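You operate a simulated robot arm through the tools that you are given. There is no shell and no other tool.

The job below is to be done with a simulated robot arm. You get a single attempt, and the scene is never put back.

## Task
Switch head one off, then swap the blue and green cones.
Fine: each on the other's peg. Set down upright: blue thread cone.
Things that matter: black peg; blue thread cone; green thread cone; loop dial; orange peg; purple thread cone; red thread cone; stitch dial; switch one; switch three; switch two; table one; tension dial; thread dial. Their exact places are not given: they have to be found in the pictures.

The check looks at the end state, three seconds after you hand in, the way a careful person would. Anything else that was tipped, shoved, dropped, spilled or broken makes it a failure.

## Robot
A 6-joint arm with a two-finger parallel gripper on a trunk, on a base that drives. Base frame: it is fixed to the floor where the robot stands at the start and does not move with it; the origin is under the middle of the robot, x ahead of it, y to its left, z up. Readings come in m, rad, newtons and seconds.
Its first joint turns from -2.897 to 2.897 rad. Places, roughly: black peg [1.8, 1.5, 0.8]; blue thread cone [1.75, 1.75, 0.75]; green thread cone [1.75, 1.5, 0.75]; loop dial [1, 0.7, 0.9]; orange peg [1.9, 1.6, 0.8]; purple thread cone [1.25, 1, 0.75]; red thread cone [1.5, 1, 0.75]; stitch dial [1.8, 1.9, 0.9]; switch one [1.8, 2.3, 0.7]; switch three [-0.5, 1.5, 0.7]; switch two [1, 1, 0.7]; table one [2, 2, 0.8]; tension dial [2, 2.1, 1]; thread dial [1.1, 0.7, 1]; yellow thread cone [1.5, 1, 0.75]. Payload 3.91 kg.
The tool frame sits at the grasp point between the pads (the TCP): z along the fingers, y along the line on which they close. The tips reach 0.03 m beyond it. Largest opening 0.11 m; finger width 0.02, thickness 0.01; the body of the gripper, 0.048 by 0.112 m, starts 0.055 m behind the TCP.
Orientation is that of the tool frame in the base frame, as a unit quaternion [x, y, z, w]. With the fingers straight down and closing along the base's y, the tool's x points along the base's -x, its y along +y and its z along -z.

## Interface
- The arm moves only by the tool play_rows. Its argument "rows" is a list of rows, each a list of 3 entries, a list of its own where there are three numbers: the shift along the tool's x, y, z in m, then the turn, a rotation vector about the tool's x, y, z in rad, then the gripper command, from -1 (shut) to 1 (fully open), values between in proportion. In form: [[[x, y, z], [ax, ay, az], fingers], ...]. A call has 1 to 20 rows; each row is the pose to reach, as a shift and turn from the pose commanded when the call began, along the tool's axes at that moment. Rows are played at 5 a second. More than 0.05 m and 0.15 rad between two rows, or a gripper value outside its range, and nothing of the call is played. Where a pose cannot be reached the arm comes as near as it can. A force on the tool above 40 N (or 10 N above the force at the start of the call, whichever is more), or a blocked arm, ends the call early, and 0.2 s more pass. Each finger travels about 0.108 m/s and halts on what it meets, pressing with about 24 N; the grip force reading is that of the motor and also rises with nothing between the fingers. The clock runs only during rows and for 0.2 s after the last one: add rows that repeat a pose to give the fingers time. The reply holds the time, the measured pose of the TCP, the force on the tool along the base axes, the opening and the grip force, in the units named above and with some noise, with the torque about the TCP (base axes, N m) and any sound that the robot's microphone picked up.
- Cameras (640 x 400 px; columns grow to the right, rows downward): "scene" is now at [0.6971, -0.1893, 0.9311]; the picture's right is [-0.00, -0.91, 0.42], its down [-0.44, 0.37, 0.81] and it looks along [-0.90, -0.18, -0.40] (base axes); focal length 214 px, centre (320, 200). "wrist" rides on the gripper at [0.072, 0.017, -0.103] in the tool frame; the picture's right is [-0.23, 0.97, 0.00], its down [-0.76, -0.18, -0.62] and it looks along [-0.61, -0.14, 0.78] (tool axes); focal length 222 px, centre (320, 200).
- camera(camera): a new picture of that camera. No time passes.
- steer(legs): drives the robot by 1 to 6 legs, each [ahead, left, turn to the left] in m, m and rad, along the robot's own axes; the way and the turn of a leg run together, so that a leg with both is an arc; at most 1.5 m and 3.142 rad a leg. The arm and the cameras ride along, it lands a little off, and it stops where it bumps. It gives what a move gives.
- head_to(pan, tilt): turns the head with the scene camera to pan (to the left, within 1.396 rad either way) and tilt (down, from -0.506 to 1.204), counted from straight ahead of the robot. It gives what a move gives.
- measure_at(camera, pixels): for up to 12 pixels [column, row] of the newest picture of that camera ("zoom" is the newest enlarged one), the place [x, y, z] in the base frame of the surface seen there, good to about 0.003 m. No time passes.
- inspect(camera, box): a new picture of the part [left, top, right, bottom] of that camera's present view, enlarged. No time passes.
- sign_off(): hands the job in; it is judged then, once.

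Leave the gripper open and the arm clear of the work at the hand-in unless told otherwise.

The tools are called after "Call:" as name(argument=value, ...) on one line, values as JSON. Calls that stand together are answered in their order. play_rows: Moves the arm, as the interface text tells. Its arguments: {"type":"object","properties":{"rows":{"type":"array","items":{"type":"array"}}},"required":["rows"]} The other tools are called the same way: steer (legs) drives the base; head_to (pan, tilt) turns the head that bears the scene camera; camera (camera) takes a picture; measure_at (camera, pixels) gives the place of the surface under pixels of a picture; inspect (camera, box) takes an enlarged picture of a part of a camera's view; sign_off () hands the job in.

At the start:

```text
time: 0.0
position: [0.6813, -0.1632, 0.8569]
orientation: [0.0, 1.0, 0.0, 0.0]
contact_force: [-0.3, 0.6, 0.2]
ft_torque: [-0.02, 0.03, 0.04]
gripper_width: 0.1101
grip_force: 0.1
robot x, y, heading: [0.0007, -0.0007, -0.001]
head pan, tilt: [-0.429, 1.112]
```

scene: 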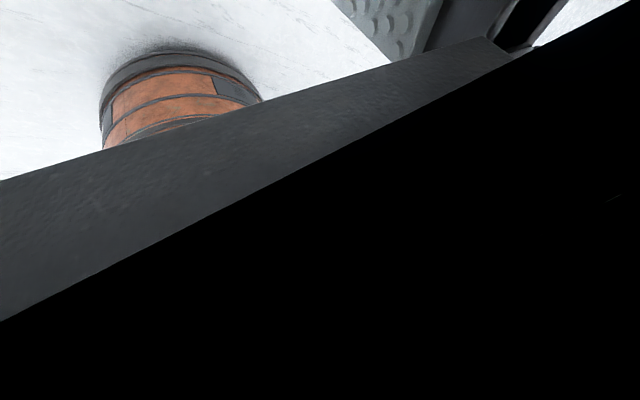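
wrist: 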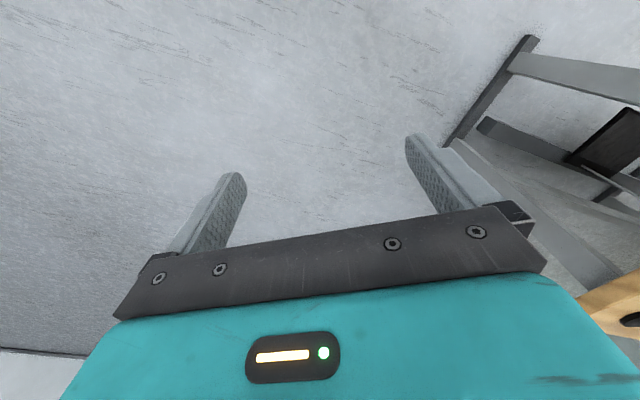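

The scene camera is mostly blocked by something dark, and the wrist camera shows the floor with table legs at the right. I'll turn the head to the left and level it, since the work is ahead and to the left.

Call:
head_to(pan=0.7, tilt=0.3)

Call:
camera(camera="scene")

```text
time: 1.4
position: [0.6809, -0.1616, 0.8585]
orientation: [0.0, 1.0, 0.0, 0.001]
contact_force: [0.2, -0.3, 1.0]
ft_torque: [0.01, -0.02, -0.02]
gripper_width: 0.11
grip_force: 0.2
robot x, y, heading: [0.0008, -0.0025, 0.001]
head pan, tilt: [0.7, 0.3]
```

```text
taken
```

scene: 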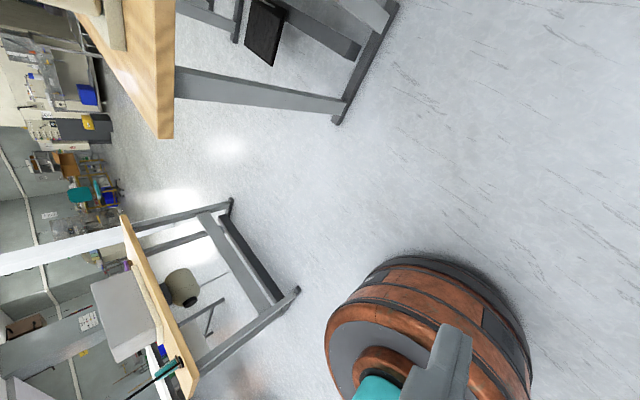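

The picture is sideways: up in the room points left in the image. The robot's orange base drum is at about (430,340), one table is at (170,310), and another is at (130,60). I'll measure several points to work out where the camera stands and how it looks.

Call:
measure_at(camera="scene", pixels=[[430, 300], [300, 150], [300, 290], [232, 200], [188, 390], [125, 225], [165, 130], [340, 120], [130, 310], [550, 200], [85, 95], [180, 285]])

Call:
camera(camera="wrist")

```text
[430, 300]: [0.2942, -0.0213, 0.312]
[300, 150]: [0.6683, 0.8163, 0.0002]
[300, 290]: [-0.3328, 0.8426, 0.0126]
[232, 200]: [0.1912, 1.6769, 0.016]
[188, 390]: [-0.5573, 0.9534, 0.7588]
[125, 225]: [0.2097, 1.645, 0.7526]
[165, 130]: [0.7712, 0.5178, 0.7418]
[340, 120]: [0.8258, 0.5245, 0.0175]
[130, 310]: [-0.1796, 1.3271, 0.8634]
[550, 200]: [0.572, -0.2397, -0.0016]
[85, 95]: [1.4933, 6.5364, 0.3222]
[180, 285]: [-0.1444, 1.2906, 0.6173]
```

```text
taken
```

wrist: 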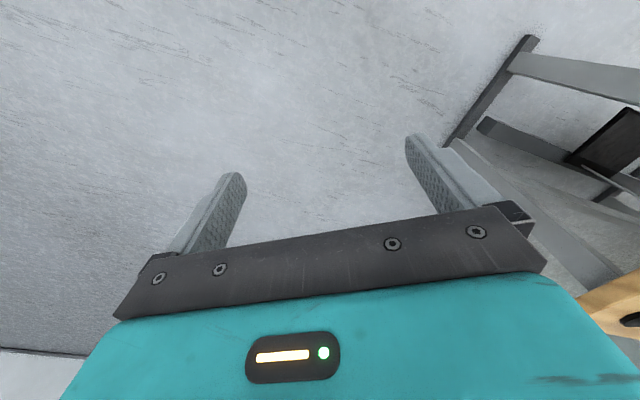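

The camera seems to be mounted askew: it looks down and to the left, rolled about 90°. I'll try other head angles to learn how the view moves.

Call:
head_to(pan=-0.4, tilt=0.3)

Call:
camera(camera="scene")

Call:
head_to(pan=-0.4, tilt=-0.4)

Call:
camera(camera="scene")

```text
time: 2.7
position: [0.6809, -0.1628, 0.8585]
orientation: [0.0, 1.0, -0.001, 0.0]
contact_force: [0.7, 1.4, 0.2]
ft_torque: [-0.02, 0.0, 0.01]
gripper_width: 0.1098
grip_force: 0.0
robot x, y, heading: [-0.0018, -0.0006, 0.001]
head pan, tilt: [-0.4, 0.3]
```

```text
taken
```

scene: 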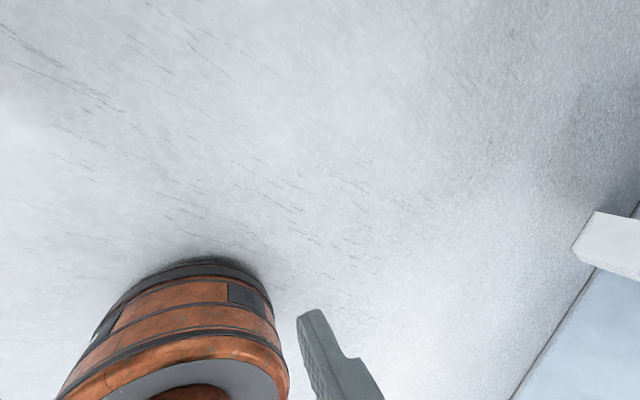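

```text
time: 3.8
position: [0.6818, -0.1623, 0.8577]
orientation: [0.0, 1.0, -0.001, 0.0]
contact_force: [0.3, -0.5, 0.1]
ft_torque: [-0.04, 0.03, -0.02]
gripper_width: 0.1099
grip_force: 0.0
robot x, y, heading: [-0.0016, -0.0004, -0.001]
head pan, tilt: [-0.4, -0.4]
```

```text
taken
```

scene: 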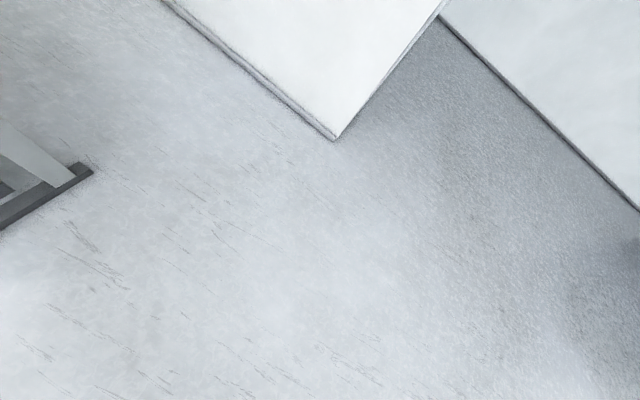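

At pan -0.4 and tilt -0.4 I see floor, a white box corner at (335,138), and a table foot at (85,172). I'll measure a few points here to fix the camera pose.

Call:
measure_at(camera="scene", pixels=[[320, 200], [120, 200], [520, 200], [320, 350], [335, 138], [440, 18], [80, 172], [180, 10], [300, 60], [600, 100]])

Call:
head_to(pan=0.7, tilt=-0.4)

Call:
camera(camera="scene")

```text
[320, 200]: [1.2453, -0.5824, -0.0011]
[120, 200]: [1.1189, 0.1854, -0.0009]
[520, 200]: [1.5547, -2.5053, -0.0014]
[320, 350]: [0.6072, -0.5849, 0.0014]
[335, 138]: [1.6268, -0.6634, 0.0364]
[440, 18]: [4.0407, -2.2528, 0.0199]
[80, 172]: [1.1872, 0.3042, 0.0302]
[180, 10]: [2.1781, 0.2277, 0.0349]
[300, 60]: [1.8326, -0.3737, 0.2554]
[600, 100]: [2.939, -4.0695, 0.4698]
```

```text
time: 5.1
position: [0.6812, -0.1624, 0.8582]
orientation: [0.0, 1.0, 0.0, 0.0]
contact_force: [0.0, 0.0, -0.1]
ft_torque: [0.0, 0.0, -0.07]
gripper_width: 0.1101
grip_force: 0.0
robot x, y, heading: [0.0038, -0.0008, 0.003]
head pan, tilt: [0.7, -0.4]
```

```text
taken
```

scene: 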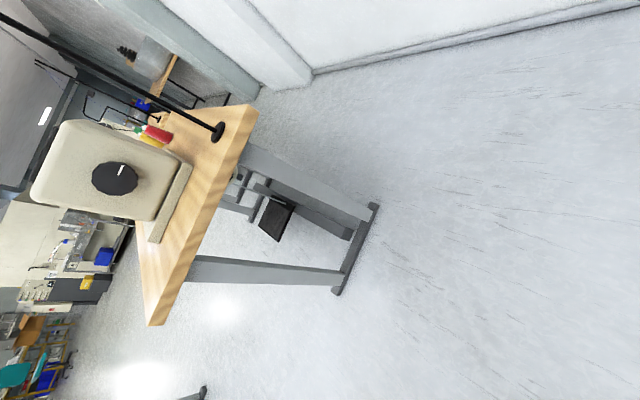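

From these readings I work out the following:
- Pan turns about the base x axis, tilt zero with pan zero looks straight down, and image-up is base +x.
- The table in view, with a grey-beige machine at (110,175) and a red cone at (155,135), is the near one.

Next I'll look further left and ahead toward table one.

Call:
head_to(pan=1.35, tilt=-0.5)

Call:
camera(camera="scene")

```text
time: 6.1
position: [0.681, -0.1632, 0.8586]
orientation: [0.0, 1.0, 0.0, 0.0]
contact_force: [0.9, 0.0, 0.6]
ft_torque: [0.02, -0.01, 0.0]
gripper_width: 0.11
grip_force: 0.0
robot x, y, heading: [-0.0032, 0.0016, 0.002]
head pan, tilt: [1.349, -0.499]
```

```text
taken
```

scene: 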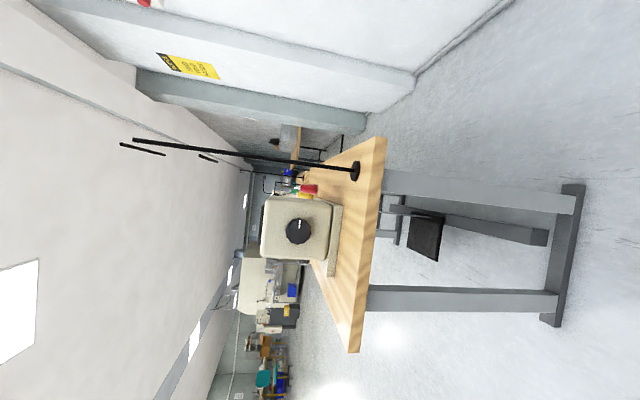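

Up is left in this view. The near table carries a beige machine with a black dial at (298,230) and a red cone at (310,188). Other machines are behind it, so I'll zoom in on that area.

Call:
inspect(camera="scene", box=[220, 110, 400, 360])

Call:
measure_at(camera="scene", pixels=[[298, 230], [310, 188], [385, 142], [355, 348], [355, 172], [250, 275], [293, 180], [300, 165], [275, 340], [262, 190], [305, 230], [290, 290]])

```text
1.60 times, centred on (310, 235) of scene
```

zoom: 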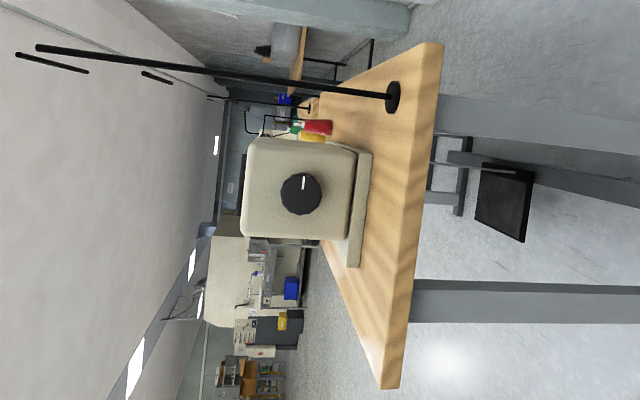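

```text
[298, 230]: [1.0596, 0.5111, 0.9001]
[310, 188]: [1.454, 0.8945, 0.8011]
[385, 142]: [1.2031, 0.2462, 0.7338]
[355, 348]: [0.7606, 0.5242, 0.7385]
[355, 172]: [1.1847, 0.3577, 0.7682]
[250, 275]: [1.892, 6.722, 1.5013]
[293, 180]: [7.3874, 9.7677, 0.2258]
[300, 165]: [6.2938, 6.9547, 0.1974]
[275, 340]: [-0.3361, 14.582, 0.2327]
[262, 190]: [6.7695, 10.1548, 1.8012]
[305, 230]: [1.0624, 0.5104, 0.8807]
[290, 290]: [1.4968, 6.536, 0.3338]
```

Here is the layout I read so far:
- Table two's near end runs from (0.76,0.52) to (1.20,0.25), and its length points toward table one at about (2,2).
- A corridor about 1.1 m wide lies between table two and table three.
- The switches appear to sit on the tables' left sides.

I'll raise the arm a little first and check whether the scene camera moves with it.

Call:
play_rows(rows=[[[0, 0, -0.04], [0, 0, 0], 1], [[0, 0, -0.08], [0, 0, 0], 1], [[0, 0, -0.12], [0, 0, 0], 1], [[0, 0, -0.16], [0, 0, 0], 1], [[0, 0, -0.16], [0, 0, 0], 1]])

Call:
camera(camera="scene")

Call:
camera(camera="wrist")

```text
time: 7.3
position: [0.6812, -0.1618, 1.0188]
orientation: [0.0, 1.0, 0.0, 0.0]
contact_force: [0.8, 0.6, 0.0]
ft_torque: [0.0, 0.03, -0.07]
gripper_width: 0.1102
grip_force: 0.0
robot x, y, heading: [0.001, -0.0006, 0.002]
head pan, tilt: [1.349, -0.499]
```

```text
taken
```

scene: 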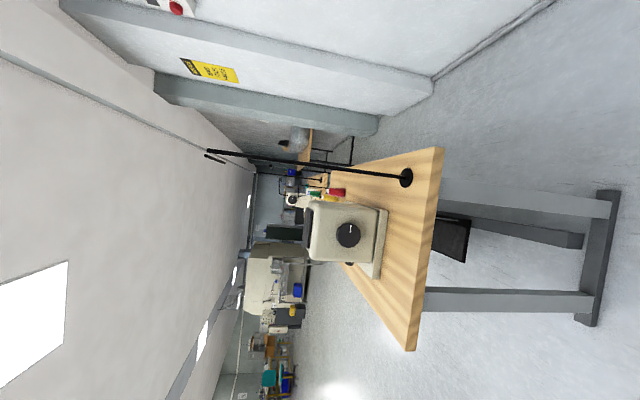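

```text
taken
```

wrist: 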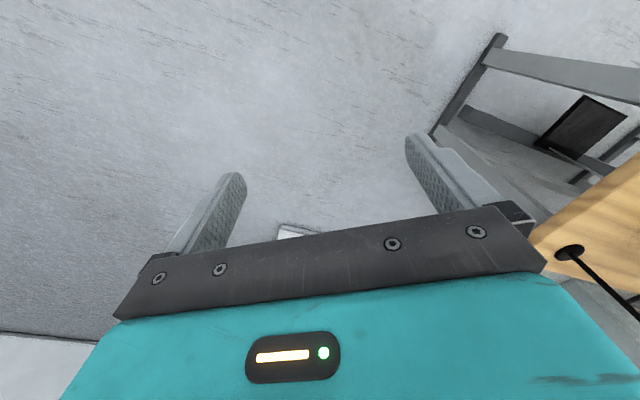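

The scene camera rides on the arm: the view rose with it. I'll zoom in on the machines and cones from here.

Call:
inspect(camera="scene", box=[270, 120, 430, 280])

Call:
measure_at(camera="scene", pixels=[[442, 150], [413, 348], [330, 168], [345, 263], [338, 193], [314, 194], [292, 200], [320, 184], [350, 236], [406, 178]])

```text
2.50 times, centred on (350, 200) of scene
```

zoom: 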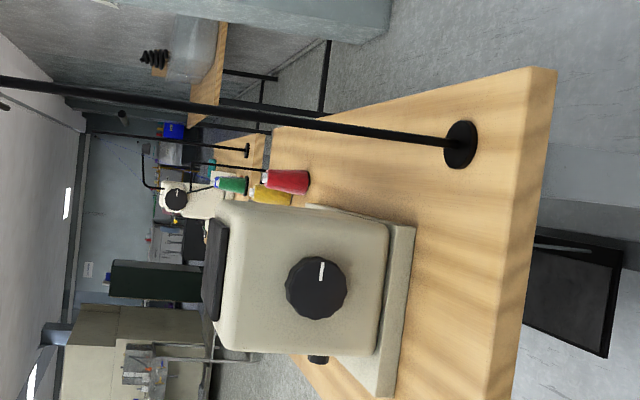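

```text
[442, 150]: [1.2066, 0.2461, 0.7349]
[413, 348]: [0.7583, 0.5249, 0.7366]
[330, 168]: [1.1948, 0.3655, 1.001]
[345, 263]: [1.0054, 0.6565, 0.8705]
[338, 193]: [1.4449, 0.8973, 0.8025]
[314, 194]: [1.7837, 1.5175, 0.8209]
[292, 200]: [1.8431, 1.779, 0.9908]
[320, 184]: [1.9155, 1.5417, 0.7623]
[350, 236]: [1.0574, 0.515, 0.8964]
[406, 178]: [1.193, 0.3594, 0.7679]
```

Table one's green cone is visible at about (1.78,1.52,0.82), and a dial at (1.84,1.78,0.99). I'll drive into the corridor between tables two and three: turn left 1.0 rad, shift left a bit, go ahead 0.6 m, then look again.

Call:
steer(legs=[[0, 0, 1.007], [0, 0.17, 0], [0.9, 0, 0]])

Call:
camera(camera="scene")

Call:
camera(camera="wrist")

```text
time: 15.7
position: [0.8204, 1.3464, 1.0188]
orientation: [-0.49, 0.872, 0.001, 0.0]
contact_force: [-0.1, 0.1, 0.0]
ft_torque: [-0.01, 0.0, 0.0]
gripper_width: 0.11
grip_force: 0.0
robot x, y, heading: [0.3252, 0.8464, 1.027]
head pan, tilt: [1.349, -0.499]
```

```text
taken
```

scene: 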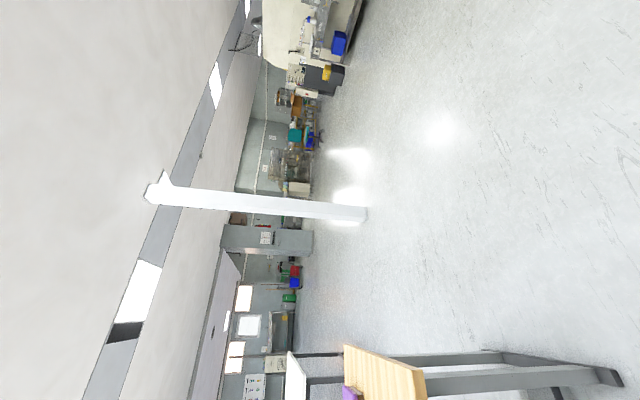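

```text
taken
```

wrist: 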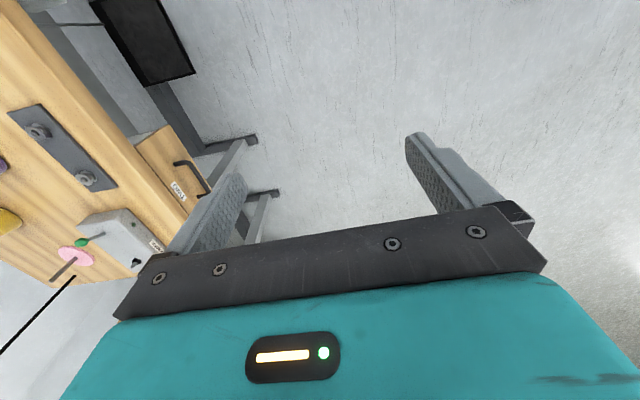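

The scene view now faces the far left of the room. The wrist view shows table two's side on its left, with a switch box at (115,240) and a drawer at (180,165). I'll pan the head to the right to look at table one.

Call:
head_to(pan=-1.0, tilt=-0.5)

Call:
camera(camera="scene")

Call:
inspect(camera="wrist", box=[0, 0, 260, 360])

```text
time: 17.8
position: [0.8201, 1.3467, 1.0194]
orientation: [-0.49, 0.872, 0.0, 0.0]
contact_force: [-0.6, -0.1, -1.0]
ft_torque: [0.0, 0.0, -0.01]
gripper_width: 0.11
grip_force: 0.1
robot x, y, heading: [0.3219, 0.8456, 1.025]
head pan, tilt: [-1.0, -0.499]
```

```text
taken
```

scene: 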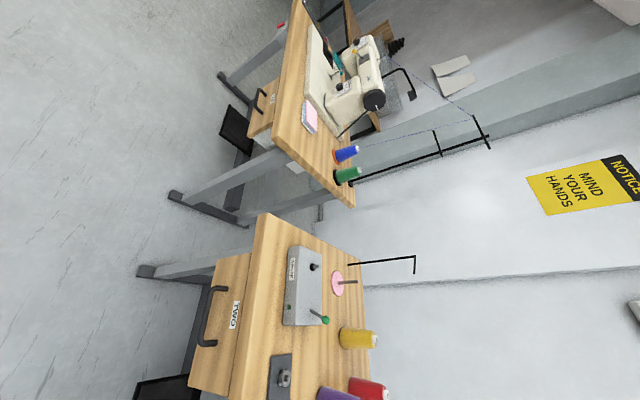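

```text
1.11 times, centred on (130, 180) of wrist
```

zoom: 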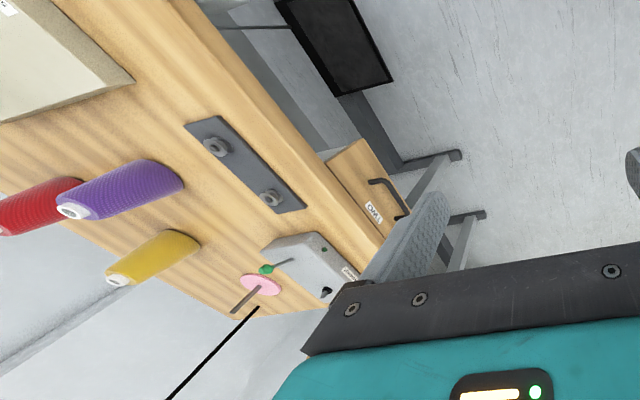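

Now table one is visible at the top with the blue cone at (345,153) and the green cone at (347,174). Table two is below with a switch box at (303,290). I'll zoom in on both.

Call:
inspect(camera="scene", box=[220, 10, 420, 210])

Call:
inspect(camera="scene", box=[190, 210, 430, 400])

Call:
measure_at(camera="scene", pixels=[[345, 153], [347, 174], [354, 205], [303, 3], [275, 130], [312, 118], [258, 100], [375, 100], [303, 290], [260, 215], [316, 196], [230, 360]])

```text
2.00 times, centred on (320, 110) of scene
```

zoom: 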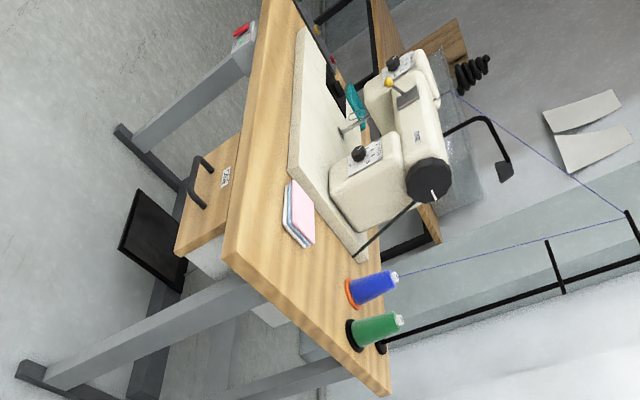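

```text
2.11 times, centred on (310, 305) of scene
```

zoom: 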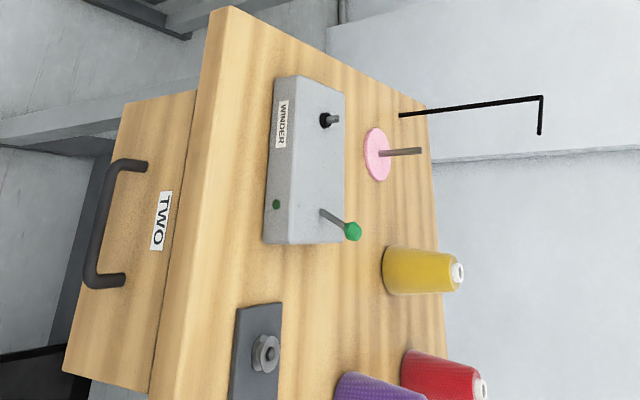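

```text
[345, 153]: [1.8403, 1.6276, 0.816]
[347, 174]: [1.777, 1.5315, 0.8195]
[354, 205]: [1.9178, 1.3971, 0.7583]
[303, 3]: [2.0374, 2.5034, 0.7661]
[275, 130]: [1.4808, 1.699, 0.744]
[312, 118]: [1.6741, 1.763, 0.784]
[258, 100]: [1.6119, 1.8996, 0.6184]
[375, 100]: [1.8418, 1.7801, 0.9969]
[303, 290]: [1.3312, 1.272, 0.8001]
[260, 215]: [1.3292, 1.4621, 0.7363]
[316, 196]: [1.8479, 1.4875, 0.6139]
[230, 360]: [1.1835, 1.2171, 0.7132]
```

The findings:
- The box on table two is labelled "WINDER", so it is a distractor.
- Table one is the one whose drawer label seems to read "ONE", with a red switch at its far left edge.
- The blue cone sits on the orange-based peg and the green cone on the black-based peg.

I'll drive 1.1 m further up the corridor to see them closely.

Call:
steer(legs=[[1.1, 0, -0.015]])

Call:
camera(camera="scene")

Call:
camera(camera="wrist")

```text
time: 23.5
position: [1.4091, 2.2824, 1.0182]
orientation: [-0.484, 0.875, 0.001, 0.0]
contact_force: [0.7, 0.0, -0.5]
ft_torque: [-0.02, 0.01, 0.01]
gripper_width: 0.1102
grip_force: 0.0
robot x, y, heading: [0.9088, 1.794, 1.012]
head pan, tilt: [-1.0, -0.499]
```

```text
taken
```

scene: 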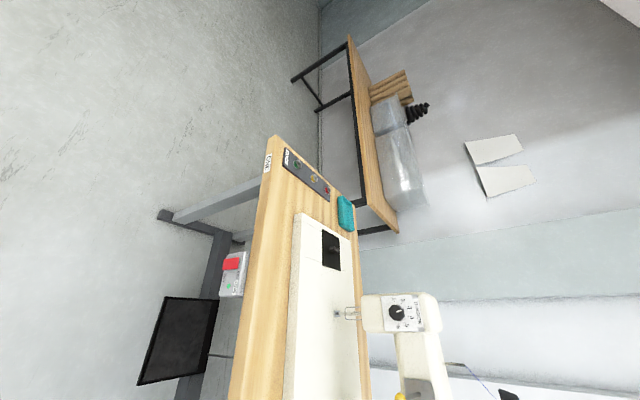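

```text
taken
```

wrist: 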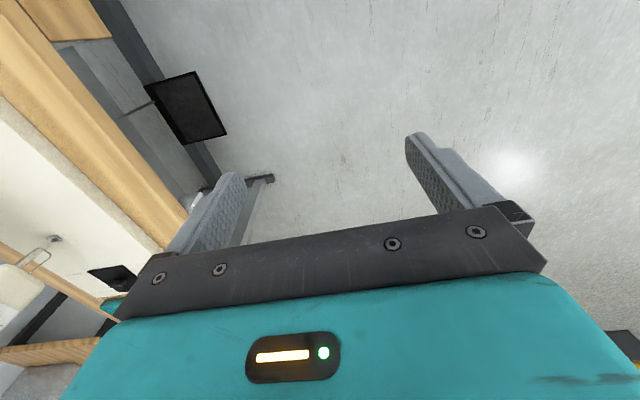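

The switch box with red and green parts is at (233,272), beneath table one's left edge. There's a "ONE" label at (268,160) and a small panel at (305,175). I'll zoom in on them.

Call:
inspect(camera="scene", box=[200, 240, 264, 304])

Call:
inspect(camera="scene", box=[250, 135, 370, 235])

Call:
measure_at(camera="scene", pixels=[[233, 264], [228, 286], [240, 275], [224, 275], [268, 160], [300, 162], [315, 180], [345, 212], [265, 250], [222, 292], [236, 252]])

```text
6.25 times, centred on (232, 272) of scene
```

zoom: 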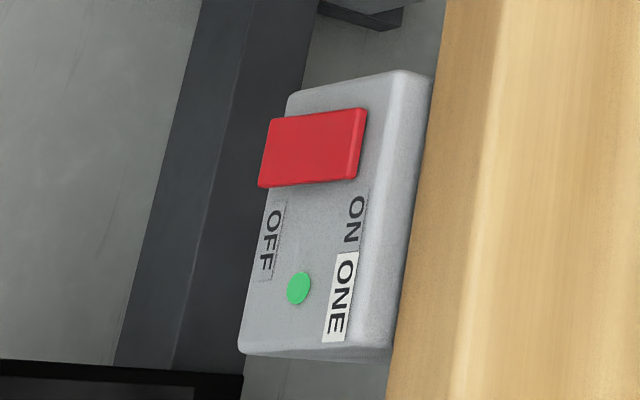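

```text
4.00 times, centred on (310, 185) of scene
```

zoom: 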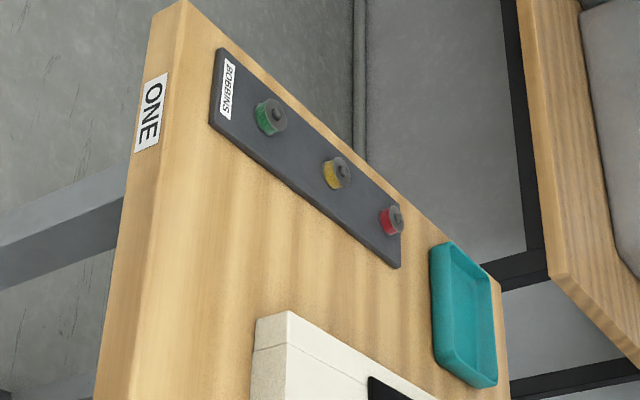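

```text
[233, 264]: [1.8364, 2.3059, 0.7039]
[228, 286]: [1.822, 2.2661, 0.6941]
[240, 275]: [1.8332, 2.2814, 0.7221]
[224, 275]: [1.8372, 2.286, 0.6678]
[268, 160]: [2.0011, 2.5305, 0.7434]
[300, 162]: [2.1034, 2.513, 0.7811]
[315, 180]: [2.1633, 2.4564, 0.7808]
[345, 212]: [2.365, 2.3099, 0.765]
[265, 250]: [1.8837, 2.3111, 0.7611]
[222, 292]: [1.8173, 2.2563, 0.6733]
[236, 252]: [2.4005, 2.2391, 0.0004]
```

The box is labelled "ONE" with ON toward the top and OFF toward the bottom. The lamp is green and the red rocker is at about (1.836,2.306,0.704). Before moving sideways I'll check that the floor to my left is free.

Call:
head_to(pan=0.8, tilt=0.0)

Call:
camera(camera="scene")

```text
time: 25.3
position: [1.409, 2.2827, 1.0182]
orientation: [-0.484, 0.875, -0.001, 0.0]
contact_force: [0.3, 0.2, -1.0]
ft_torque: [0.05, 0.0, 0.01]
gripper_width: 0.1101
grip_force: 0.1
robot x, y, heading: [0.9108, 1.7916, 1.008]
head pan, tilt: [0.799, 0.0]
```

```text
taken
```

scene: 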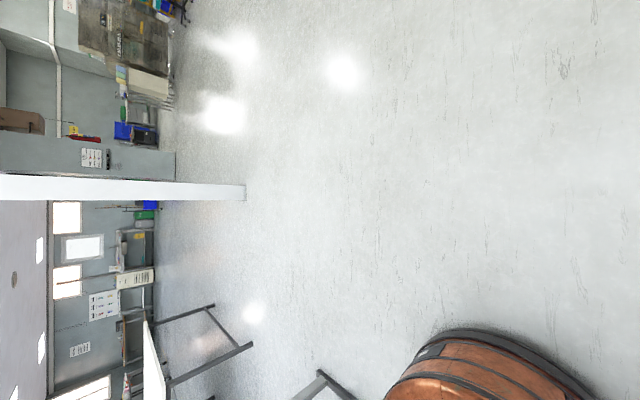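

The floor to the left is clear. I'll drive ahead 0.93 m and left 0.45 m, then turn right to face table one's side where the switch is.

Call:
steer(legs=[[0.93, 0.45, 0], [0, 0, -1.572]])

Call:
head_to(pan=0.0, tilt=-0.5)

Call:
camera(camera="scene")

Call:
camera(camera="wrist")

```text
time: 34.3
position: [1.5158, 2.3248, 1.0183]
orientation: [0.258, 0.966, 0.0, 0.0]
contact_force: [0.7, 0.3, 0.0]
ft_torque: [-0.02, 0.01, 0.0]
gripper_width: 0.1099
grip_force: 0.0
robot x, y, heading: [1.0063, 2.8068, -0.523]
head pan, tilt: [0.799, 0.0]
```

```text
time: 35.5
position: [1.5162, 2.3244, 1.0184]
orientation: [0.258, 0.966, 0.001, 0.0]
contact_force: [-0.2, 1.0, -0.2]
ft_torque: [-0.02, -0.01, -0.01]
gripper_width: 0.11
grip_force: 0.0
robot x, y, heading: [1.0067, 2.8077, -0.517]
head pan, tilt: [0.0, -0.499]
```

```text
taken
```

scene: 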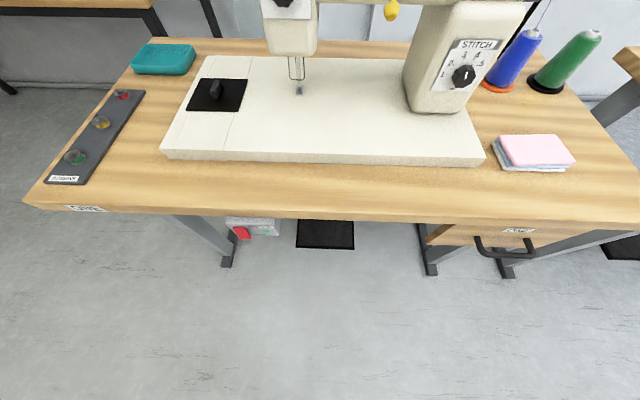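

```text
taken
```

wrist: 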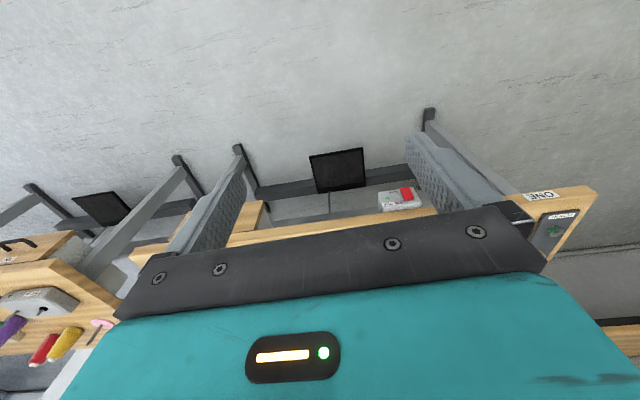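

I now have an upright view of table one. The cones are at upper right ((513,58) blue on orange, (567,62) green on black), and the switch is under the edge at (245,232). I'll measure the table edges, pegs, cones and switch.

Call:
measure_at(camera="scene", pixels=[[60, 200], [300, 205], [620, 210], [540, 35], [515, 85], [595, 38], [547, 84], [242, 232], [262, 232], [535, 150], [620, 90], [350, 145]])

Call:
inspect(camera="scene", box=[440, 0, 640, 180])

Call:
inspect(camera="scene", box=[205, 200, 305, 260])

```text
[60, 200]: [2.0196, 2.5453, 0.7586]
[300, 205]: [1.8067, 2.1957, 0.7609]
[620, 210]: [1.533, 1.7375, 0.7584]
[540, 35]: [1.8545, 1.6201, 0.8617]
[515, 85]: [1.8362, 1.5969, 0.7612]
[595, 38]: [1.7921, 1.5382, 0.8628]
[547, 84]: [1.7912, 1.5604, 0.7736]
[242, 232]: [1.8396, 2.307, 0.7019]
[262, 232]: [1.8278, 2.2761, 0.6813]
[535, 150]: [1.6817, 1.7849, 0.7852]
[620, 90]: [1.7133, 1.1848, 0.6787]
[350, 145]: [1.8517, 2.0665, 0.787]
```

```text
2.22 times, centred on (540, 90) of scene
```

zoom: 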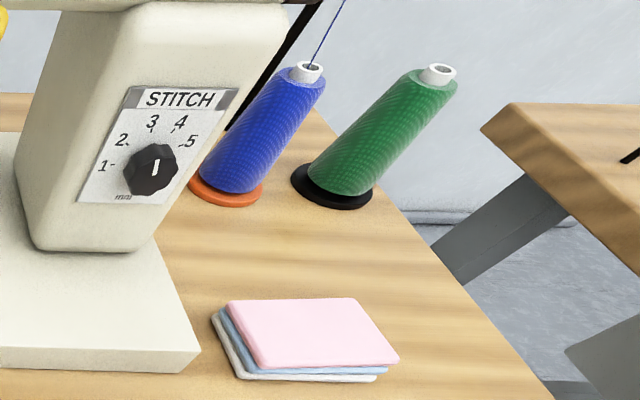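

```text
6.40 times, centred on (255, 230) of scene
```

zoom: 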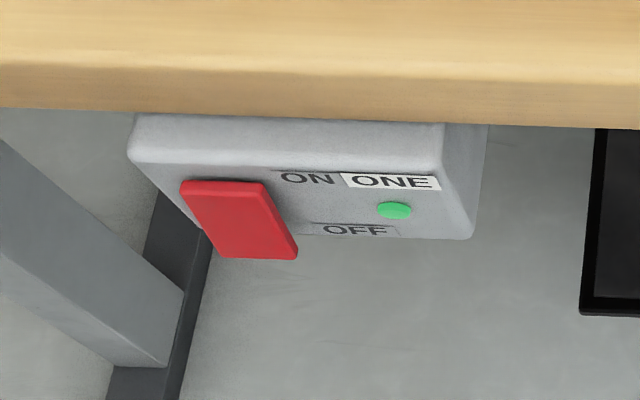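

The table edge runs at heading 1.029 rad, so I should face -0.542. The rocker's top is pressed in toward ON and its lower end sticks out. I'll measure the rocker's corners in this zoom to get its geometry.

Call:
measure_at(camera="zoom", pixels=[[190, 190], [258, 190], [285, 248], [228, 252], [240, 220], [215, 220], [265, 222], [320, 205], [395, 212], [150, 160], [460, 220], [350, 232]])

```text
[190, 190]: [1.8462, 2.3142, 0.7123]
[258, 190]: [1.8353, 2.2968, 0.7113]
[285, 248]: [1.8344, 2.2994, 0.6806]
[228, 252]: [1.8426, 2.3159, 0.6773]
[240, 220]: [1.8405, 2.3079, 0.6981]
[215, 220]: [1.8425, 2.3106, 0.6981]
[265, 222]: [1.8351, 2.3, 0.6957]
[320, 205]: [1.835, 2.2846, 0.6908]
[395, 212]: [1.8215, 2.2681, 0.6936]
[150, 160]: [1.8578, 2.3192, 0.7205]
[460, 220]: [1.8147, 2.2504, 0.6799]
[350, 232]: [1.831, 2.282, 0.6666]
```

The rocker spans z ≈ 0.677–0.713 and is about 25 mm wide. Its face is about 5–8 mm proud of the box, with the lower end sticking out. The plan is to press its lower end (z ≈ 0.68) with closed fingertips and the tool level. First I'll pitch the tool forward and bring it down in front of the switch, staying short of the table edge, with the fingers closing.

Call:
play_rows(rows=[[[-0.005, 0.014, 0.03], [0, -0.143, 0], 0.5], [[-0.01, 0.028, 0.061], [0, -0.286, 0], 0], [[-0.014, 0.041, 0.092], [0, -0.428, 0], -0.5], [[-0.018, 0.055, 0.123], [0, -0.571, 0], -1], [[-0.023, 0.069, 0.154], [0, -0.714, 0], -1], [[-0.027, 0.083, 0.184], [0, -0.857, 0], -1], [[-0.032, 0.097, 0.215], [0, -1.0, 0], -1], [[-0.036, 0.11, 0.246], [0, -1.142, 0], -1], [[-0.041, 0.124, 0.277], [0, -1.285, 0], -1], [[-0.045, 0.138, 0.307], [0, -1.428, 0], -1], [[-0.05, 0.152, 0.338], [0, -1.571, 0], -1], [[-0.05, 0.152, 0.338], [0, -1.571, 0], -1]])

Call:
head_to(pan=0.0, tilt=0.3)

Call:
camera(camera="scene")

Call:
camera(camera="wrist")

```text
time: 38.0
position: [1.5999, 2.3753, 0.6961]
orientation: [0.171, 0.69, -0.15, 0.687]
contact_force: [-0.9, -0.7, 0.0]
ft_torque: [-0.02, 0.0, 0.04]
gripper_width: 0.0
grip_force: 23.8
out of reach, approached as far as the arm can: row 7, 9, 10, 11, 12
robot x, y, heading: [1.0021, 2.8054, -0.522]
head pan, tilt: [0.0, -0.499]
```

```text
time: 39.2
position: [1.5981, 2.3752, 0.6952]
orientation: [0.17, 0.69, -0.148, 0.687]
contact_force: [0.6, 0.2, -0.1]
ft_torque: [0.02, -0.02, 0.01]
gripper_width: 0.0001
grip_force: 24.4
robot x, y, heading: [1.0076, 2.8043, -0.521]
head pan, tilt: [0.0, 0.3]
```

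```text
taken
```

scene: 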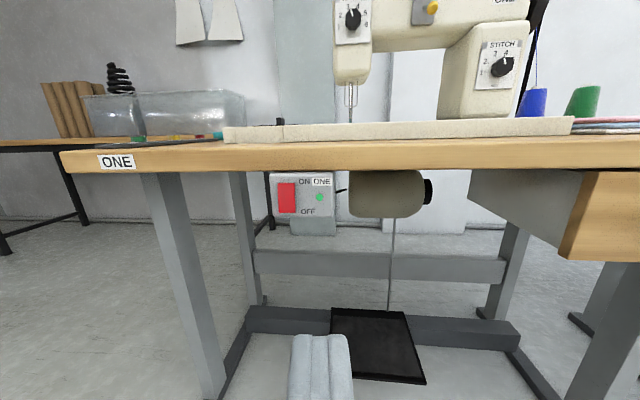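

```text
taken
```

wrist: 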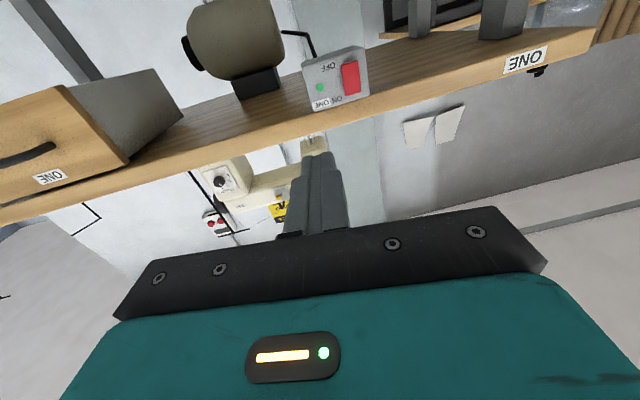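

The arm stopped a little short, because a level tool this close in is out of reach. The view is good, though: the switch is at (303,198) with ON above and OFF below. I'll zoom in on it.

Call:
inspect(camera="scene", box=[255, 160, 355, 225])

Call:
measure_at(camera="scene", pixels=[[287, 186], [287, 210], [280, 198], [294, 198], [305, 198], [320, 205], [345, 375], [300, 150], [385, 195]])

```text
6.15 times, centred on (305, 192) of scene
```

zoom: 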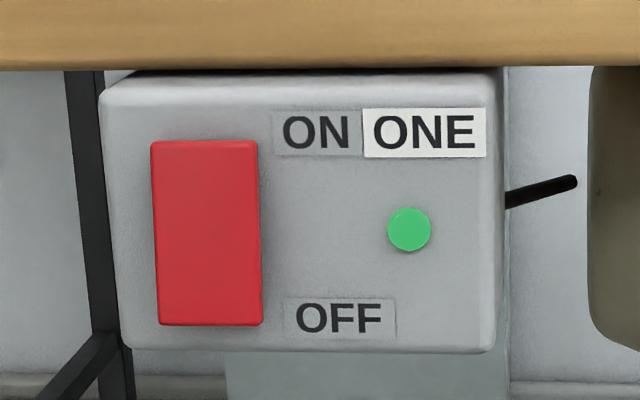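

```text
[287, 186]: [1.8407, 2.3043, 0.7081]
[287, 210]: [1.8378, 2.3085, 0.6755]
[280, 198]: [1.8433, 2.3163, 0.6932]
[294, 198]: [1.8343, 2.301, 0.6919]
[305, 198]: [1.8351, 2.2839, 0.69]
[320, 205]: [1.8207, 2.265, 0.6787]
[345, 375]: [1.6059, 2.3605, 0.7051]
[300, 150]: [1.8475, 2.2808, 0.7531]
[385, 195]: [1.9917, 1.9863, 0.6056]
```

The rocker centre is at about (1.839,2.308,0.692), and its lower end is nearest me. I'll push the tool forward 0.12 m, still well short of the switch, and see where the arm settles.

Call:
play_rows(rows=[[[0, 0, 0.03], [0, 0, 0], -1], [[0, 0, 0.06], [0, 0, 0], -1], [[0, 0, 0.09], [0, 0, 0], -1], [[0, 0, 0.12], [0, 0, 0], -1], [[0, 0, 0.12], [0, 0, 0], -1]])

```text
time: 40.4
position: [1.6994, 2.3135, 0.6959]
orientation: [0.164, 0.693, -0.142, 0.688]
contact_force: [-0.9, -0.7, 0.1]
ft_torque: [-0.04, 0.0, 0.0]
gripper_width: 0.0002
grip_force: 24.2
out of reach, approached as far as the arm can: row 2, 3, 4, 5
robot x, y, heading: [1.0037, 2.8046, -0.525]
head pan, tilt: [0.0, 0.3]
```

The tool is nearly level, at n≈0.26 (measured toward the table), and still about 6 cm to the right of the rocker. I'll try shifting left 6 cm, down 1.8 cm and ahead 3 cm.

Call:
play_rows(rows=[[[0.005, 0.02, 0.01], [0, 0, 0], -1], [[0.01, 0.04, 0.02], [0, 0, 0], -1], [[0.019, 0.06, 0.03], [0, 0, 0], -1], [[0.019, 0.06, 0.03], [0, 0, 0], -1]])

```text
time: 41.4
position: [1.7323, 2.3253, 0.6792]
orientation: [0.141, 0.697, -0.139, 0.689]
contact_force: [0.7, 0.3, 0.9]
ft_torque: [0.03, 0.03, 0.0]
gripper_width: 0.0
grip_force: 24.3
out of reach, approached as far as the arm can: row 1, 2, 3, 4
robot x, y, heading: [1.0046, 2.8018, -0.529]
head pan, tilt: [0.0, 0.3]
```

The arm resists moving further left: TCP is at (1.732,2.325,0.679), with the tip about 2.6 cm right of the rocker's centre. I'll shift the base left by 0.03 m instead.

Call:
steer(legs=[[0, 0.028, 0]])

Call:
camera(camera="scene")

Call:
camera(camera="wrist")

```text
time: 42.2
position: [1.7481, 2.349, 0.6788]
orientation: [0.143, 0.698, -0.139, 0.688]
contact_force: [-0.5, 0.3, 1.1]
ft_torque: [0.04, 0.03, -0.01]
gripper_width: 0.0001
grip_force: 23.7
robot x, y, heading: [1.0183, 2.8289, -0.522]
head pan, tilt: [0.0, 0.3]
```

```text
taken
```

scene: 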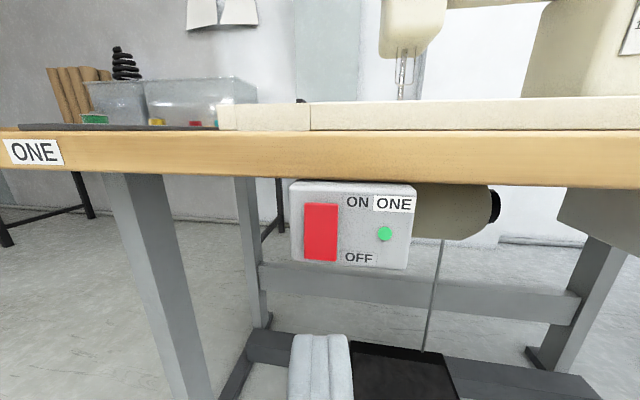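

```text
taken
```

wrist: 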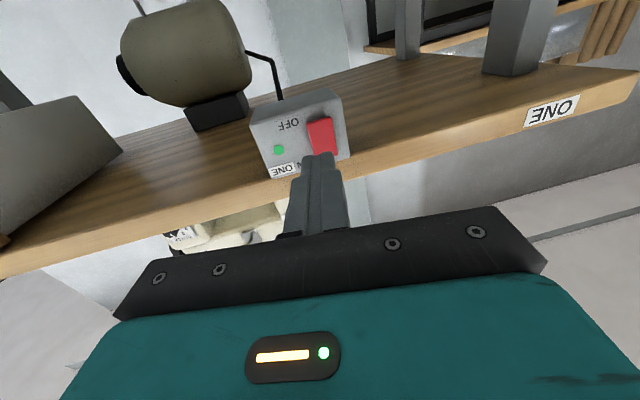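

The tip is now lined up with the rocker (tip z ≈ 0.677, lower half). I'll push forward along the tool axis: fast to 6 cm, then in 4 mm steps until the rocker flips.

Call:
play_rows(rows=[[[0, 0, 0.03], [0, 0, 0], -1], [[0, 0, 0.055], [0, 0, 0], -1], [[0, 0, 0.063], [0, 0, 0], -1], [[0, 0, 0.067], [0, 0, 0], -1], [[0, 0, 0.071], [0, 0, 0], -1], [[0, 0, 0.075], [0, 0, 0], -1], [[0, 0, 0.078], [0, 0, 0], -1]])

Call:
camera(camera="scene")

Call:
camera(camera="wrist")

```text
time: 43.5
position: [1.8093, 2.321, 0.6769]
orientation: [0.14, 0.7, -0.136, 0.687]
contact_force: [-12.6, 6.6, 6.3]
ft_torque: [-0.2, -0.25, -0.04]
gripper_width: 0.0
grip_force: 24.0
robot x, y, heading: [1.0164, 2.8312, -0.522]
head pan, tilt: [0.0, 0.3]
stopped in row 6: the force on the tool passed its limit at 49 N (the readings are from after the stop); the commanded pose is now the measured one
```

```text
taken
```

scene: 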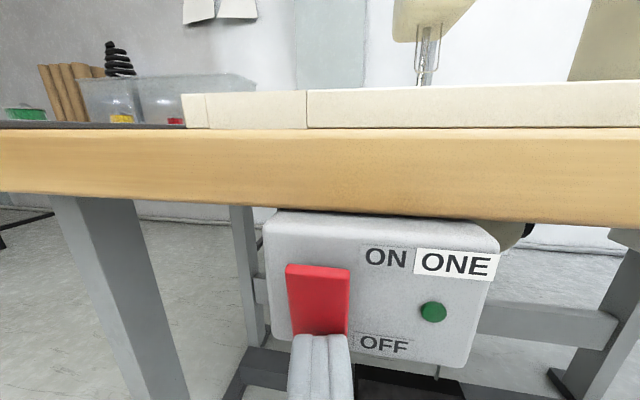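

```text
taken
```

wrist: 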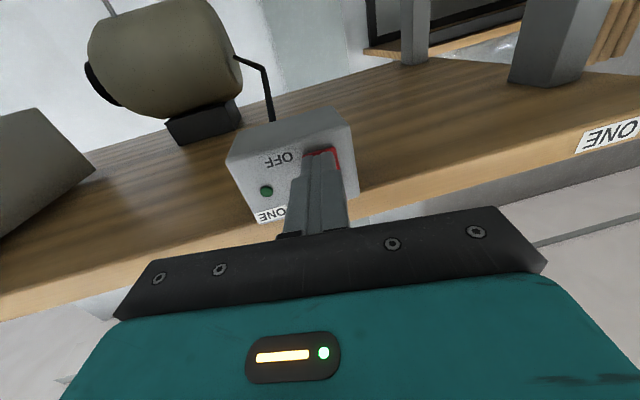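

The lamp went dark green and the rocker's top now stands out, so head one looks off. I'll back straight away 0.12 m and check again.

Call:
play_rows(rows=[[[0, 0, -0.02], [0, 0, 0], -1], [[0, 0, -0.06], [0, 0, 0], -1], [[0, 0, -0.09], [0, 0, 0], -1], [[0, 0, -0.12], [0, 0, 0], -1], [[0, 0, -0.12], [0, 0, 0], -1]])

Call:
camera(camera="scene")

Call:
inspect(camera="scene", box=[260, 150, 380, 250])

```text
time: 44.7
position: [1.6982, 2.3666, 0.6784]
orientation: [0.14, 0.7, -0.136, 0.687]
contact_force: [0.0, 0.0, -0.5]
ft_torque: [-0.01, -0.02, 0.02]
gripper_width: 0.0
grip_force: 23.8
robot x, y, heading: [1.0218, 2.8301, -0.523]
head pan, tilt: [0.0, 0.3]
```

```text
taken
```

scene: 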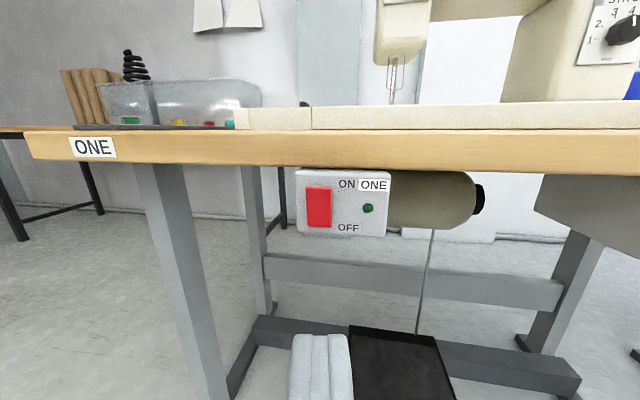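

```text
4.00 times, centred on (320, 200) of scene
```

zoom: 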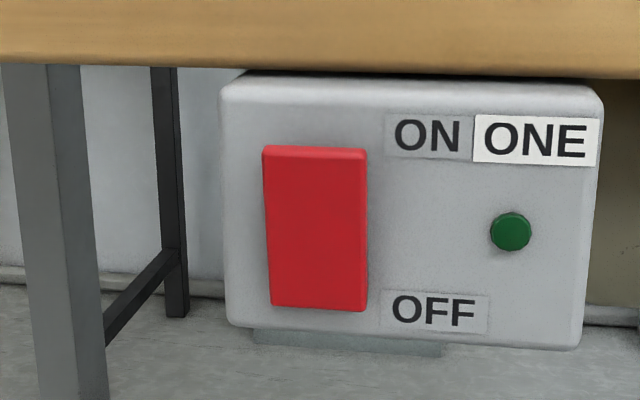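

The switch now shows OFF: the lamp is dark and the rocker's lower end is in. Next are the cones. I'll raise the level tool by 0.22 m and slide the base right about 0.6 m to face them.

Call:
play_rows(rows=[[[-0.04, 0, -0.01], [0, 0, 0], -1], [[-0.08, 0, -0.02], [0, 0, 0], -1], [[-0.12, 0, -0.02], [0, 0, 0], 0], [[-0.16, 0, -0.02], [0, 0, 0], 1], [[-0.2, 0, -0.02], [0, 0, 0], 1], [[-0.24, 0, -0.02], [0, 0, 0], 1], [[-0.24, 0, -0.02], [0, 0, 0], 1]])

Call:
steer(legs=[[0, -0.6, -0.02]])

Call:
camera(camera="scene")

Call:
camera(camera="wrist")

```text
time: 46.3
position: [1.6836, 2.371, 0.9182]
orientation: [0.14, 0.7, -0.136, 0.687]
contact_force: [0.6, 0.9, -0.3]
ft_torque: [0.01, -0.03, 0.0]
gripper_width: 0.11
grip_force: 0.0
robot x, y, heading: [1.0169, 2.8331, -0.52]
head pan, tilt: [0.0, 0.3]
```

```text
time: 49.7
position: [1.3806, 1.8466, 0.9174]
orientation: [0.141, 0.7, -0.137, 0.687]
contact_force: [-0.2, -0.1, -0.7]
ft_torque: [-0.02, -0.01, 0.01]
gripper_width: 0.1099
grip_force: 0.0
robot x, y, heading: [0.7173, 2.3075, -0.527]
head pan, tilt: [0.0, 0.3]
```

```text
taken
```

scene: 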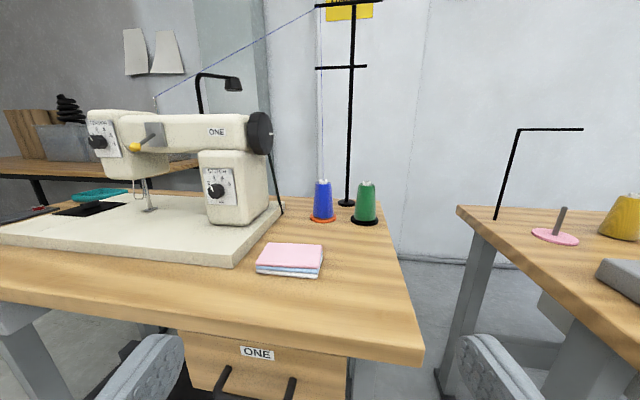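

```text
taken
```

wrist: 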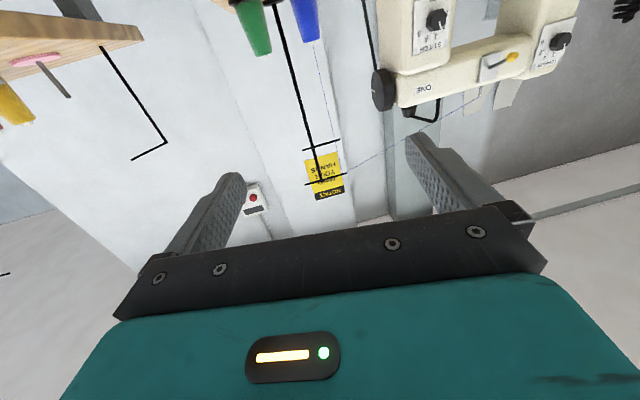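

This gives a clear view. The pole stands behind the cones at (348,203), with crossbars at (340,67) and (340,5), and a thread runs up from the blue cone. There is a thin black belt at (278,190) by the handwheel. I'll measure all of these.

Call:
measure_at(camera="scene", pixels=[[348, 203], [350, 130], [320, 68], [364, 66], [318, 7], [351, 68], [323, 186], [322, 217], [366, 188], [365, 218], [262, 132], [279, 195]])

Call:
measure_at(camera="scene", pixels=[[312, 210], [333, 210], [354, 212], [376, 212], [310, 219], [336, 219], [265, 215], [260, 175], [290, 245], [400, 340], [380, 205], [323, 200]])

Call:
inspect(camera="scene", box=[250, 110, 410, 240])

```text
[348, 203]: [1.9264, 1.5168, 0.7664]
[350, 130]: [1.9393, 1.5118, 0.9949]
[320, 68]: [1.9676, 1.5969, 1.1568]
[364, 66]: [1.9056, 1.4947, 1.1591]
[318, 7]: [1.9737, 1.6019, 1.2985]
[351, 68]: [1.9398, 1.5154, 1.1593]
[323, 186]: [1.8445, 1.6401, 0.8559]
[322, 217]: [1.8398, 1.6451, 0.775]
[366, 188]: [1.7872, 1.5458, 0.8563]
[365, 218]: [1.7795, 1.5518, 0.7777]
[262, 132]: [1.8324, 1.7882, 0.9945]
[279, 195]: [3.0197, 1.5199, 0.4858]
```

```text
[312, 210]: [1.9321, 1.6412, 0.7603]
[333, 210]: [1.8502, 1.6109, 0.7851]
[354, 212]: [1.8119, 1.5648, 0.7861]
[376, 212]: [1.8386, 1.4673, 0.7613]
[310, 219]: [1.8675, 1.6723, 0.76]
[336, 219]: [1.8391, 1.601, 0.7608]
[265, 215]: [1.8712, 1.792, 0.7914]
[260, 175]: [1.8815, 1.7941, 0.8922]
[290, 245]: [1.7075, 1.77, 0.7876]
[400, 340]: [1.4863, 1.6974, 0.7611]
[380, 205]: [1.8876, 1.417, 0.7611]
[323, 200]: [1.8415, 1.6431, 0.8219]
```

```text
3.08 times, centred on (330, 175) of scene
```

zoom: 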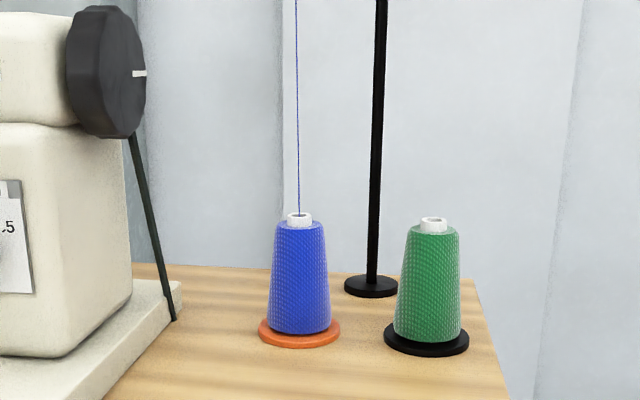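

Here is what I read:
- Blue cone axis ≈ (1.863,1.634), green ≈ (1.802,1.536), each about 52 mm wide at the base and 0.10 m tall.
- The pole and crossbars stand about 0.12 m behind the cones, and the lowest crossbar is at z≈1.16.

I'll grip with the tool tilted about 45° from my side so the head stays clear of the pole. First I'll raise, retract and tilt the tool while clear of the table.

Call:
play_rows(rows=[[[-0.02, 0, -0.02], [0.0173, 0.098, 0.0072], 1], [[-0.04, 0, -0.04], [0.0346, 0.196, 0.0143], 1], [[-0.06, 0, -0.06], [0.0519, 0.294, 0.0215], 1], [[-0.08, 0, -0.08], [0.0692, 0.392, 0.0287], 1], [[-0.1, 0, -0.1], [0.0865, 0.49, 0.0358], 1], [[-0.12, 0, -0.12], [0.1038, 0.588, 0.043], 1], [[-0.14, 0, -0.14], [0.1211, 0.686, 0.0501], 1], [[-0.16, 0, -0.16], [0.1384, 0.7836, 0.0573], 1], [[-0.16, 0, -0.16], [0.1384, 0.7836, 0.0573], 1]])

Call:
camera(camera="scene")

```text
time: 51.7
position: [1.234, 1.9056, 1.0797]
orientation: [0.249, 0.893, -0.1, 0.361]
contact_force: [0.4, -0.3, 0.4]
ft_torque: [-0.02, -0.01, -0.01]
gripper_width: 0.1098
grip_force: 0.2
robot x, y, heading: [0.7178, 2.3041, -0.527]
head pan, tilt: [0.0, 0.3]
```

```text
taken
```

scene: 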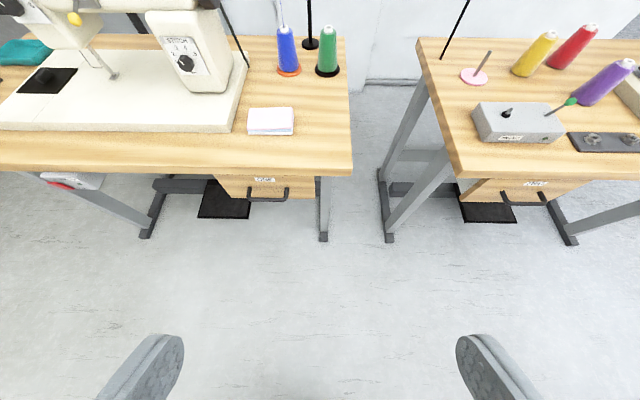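

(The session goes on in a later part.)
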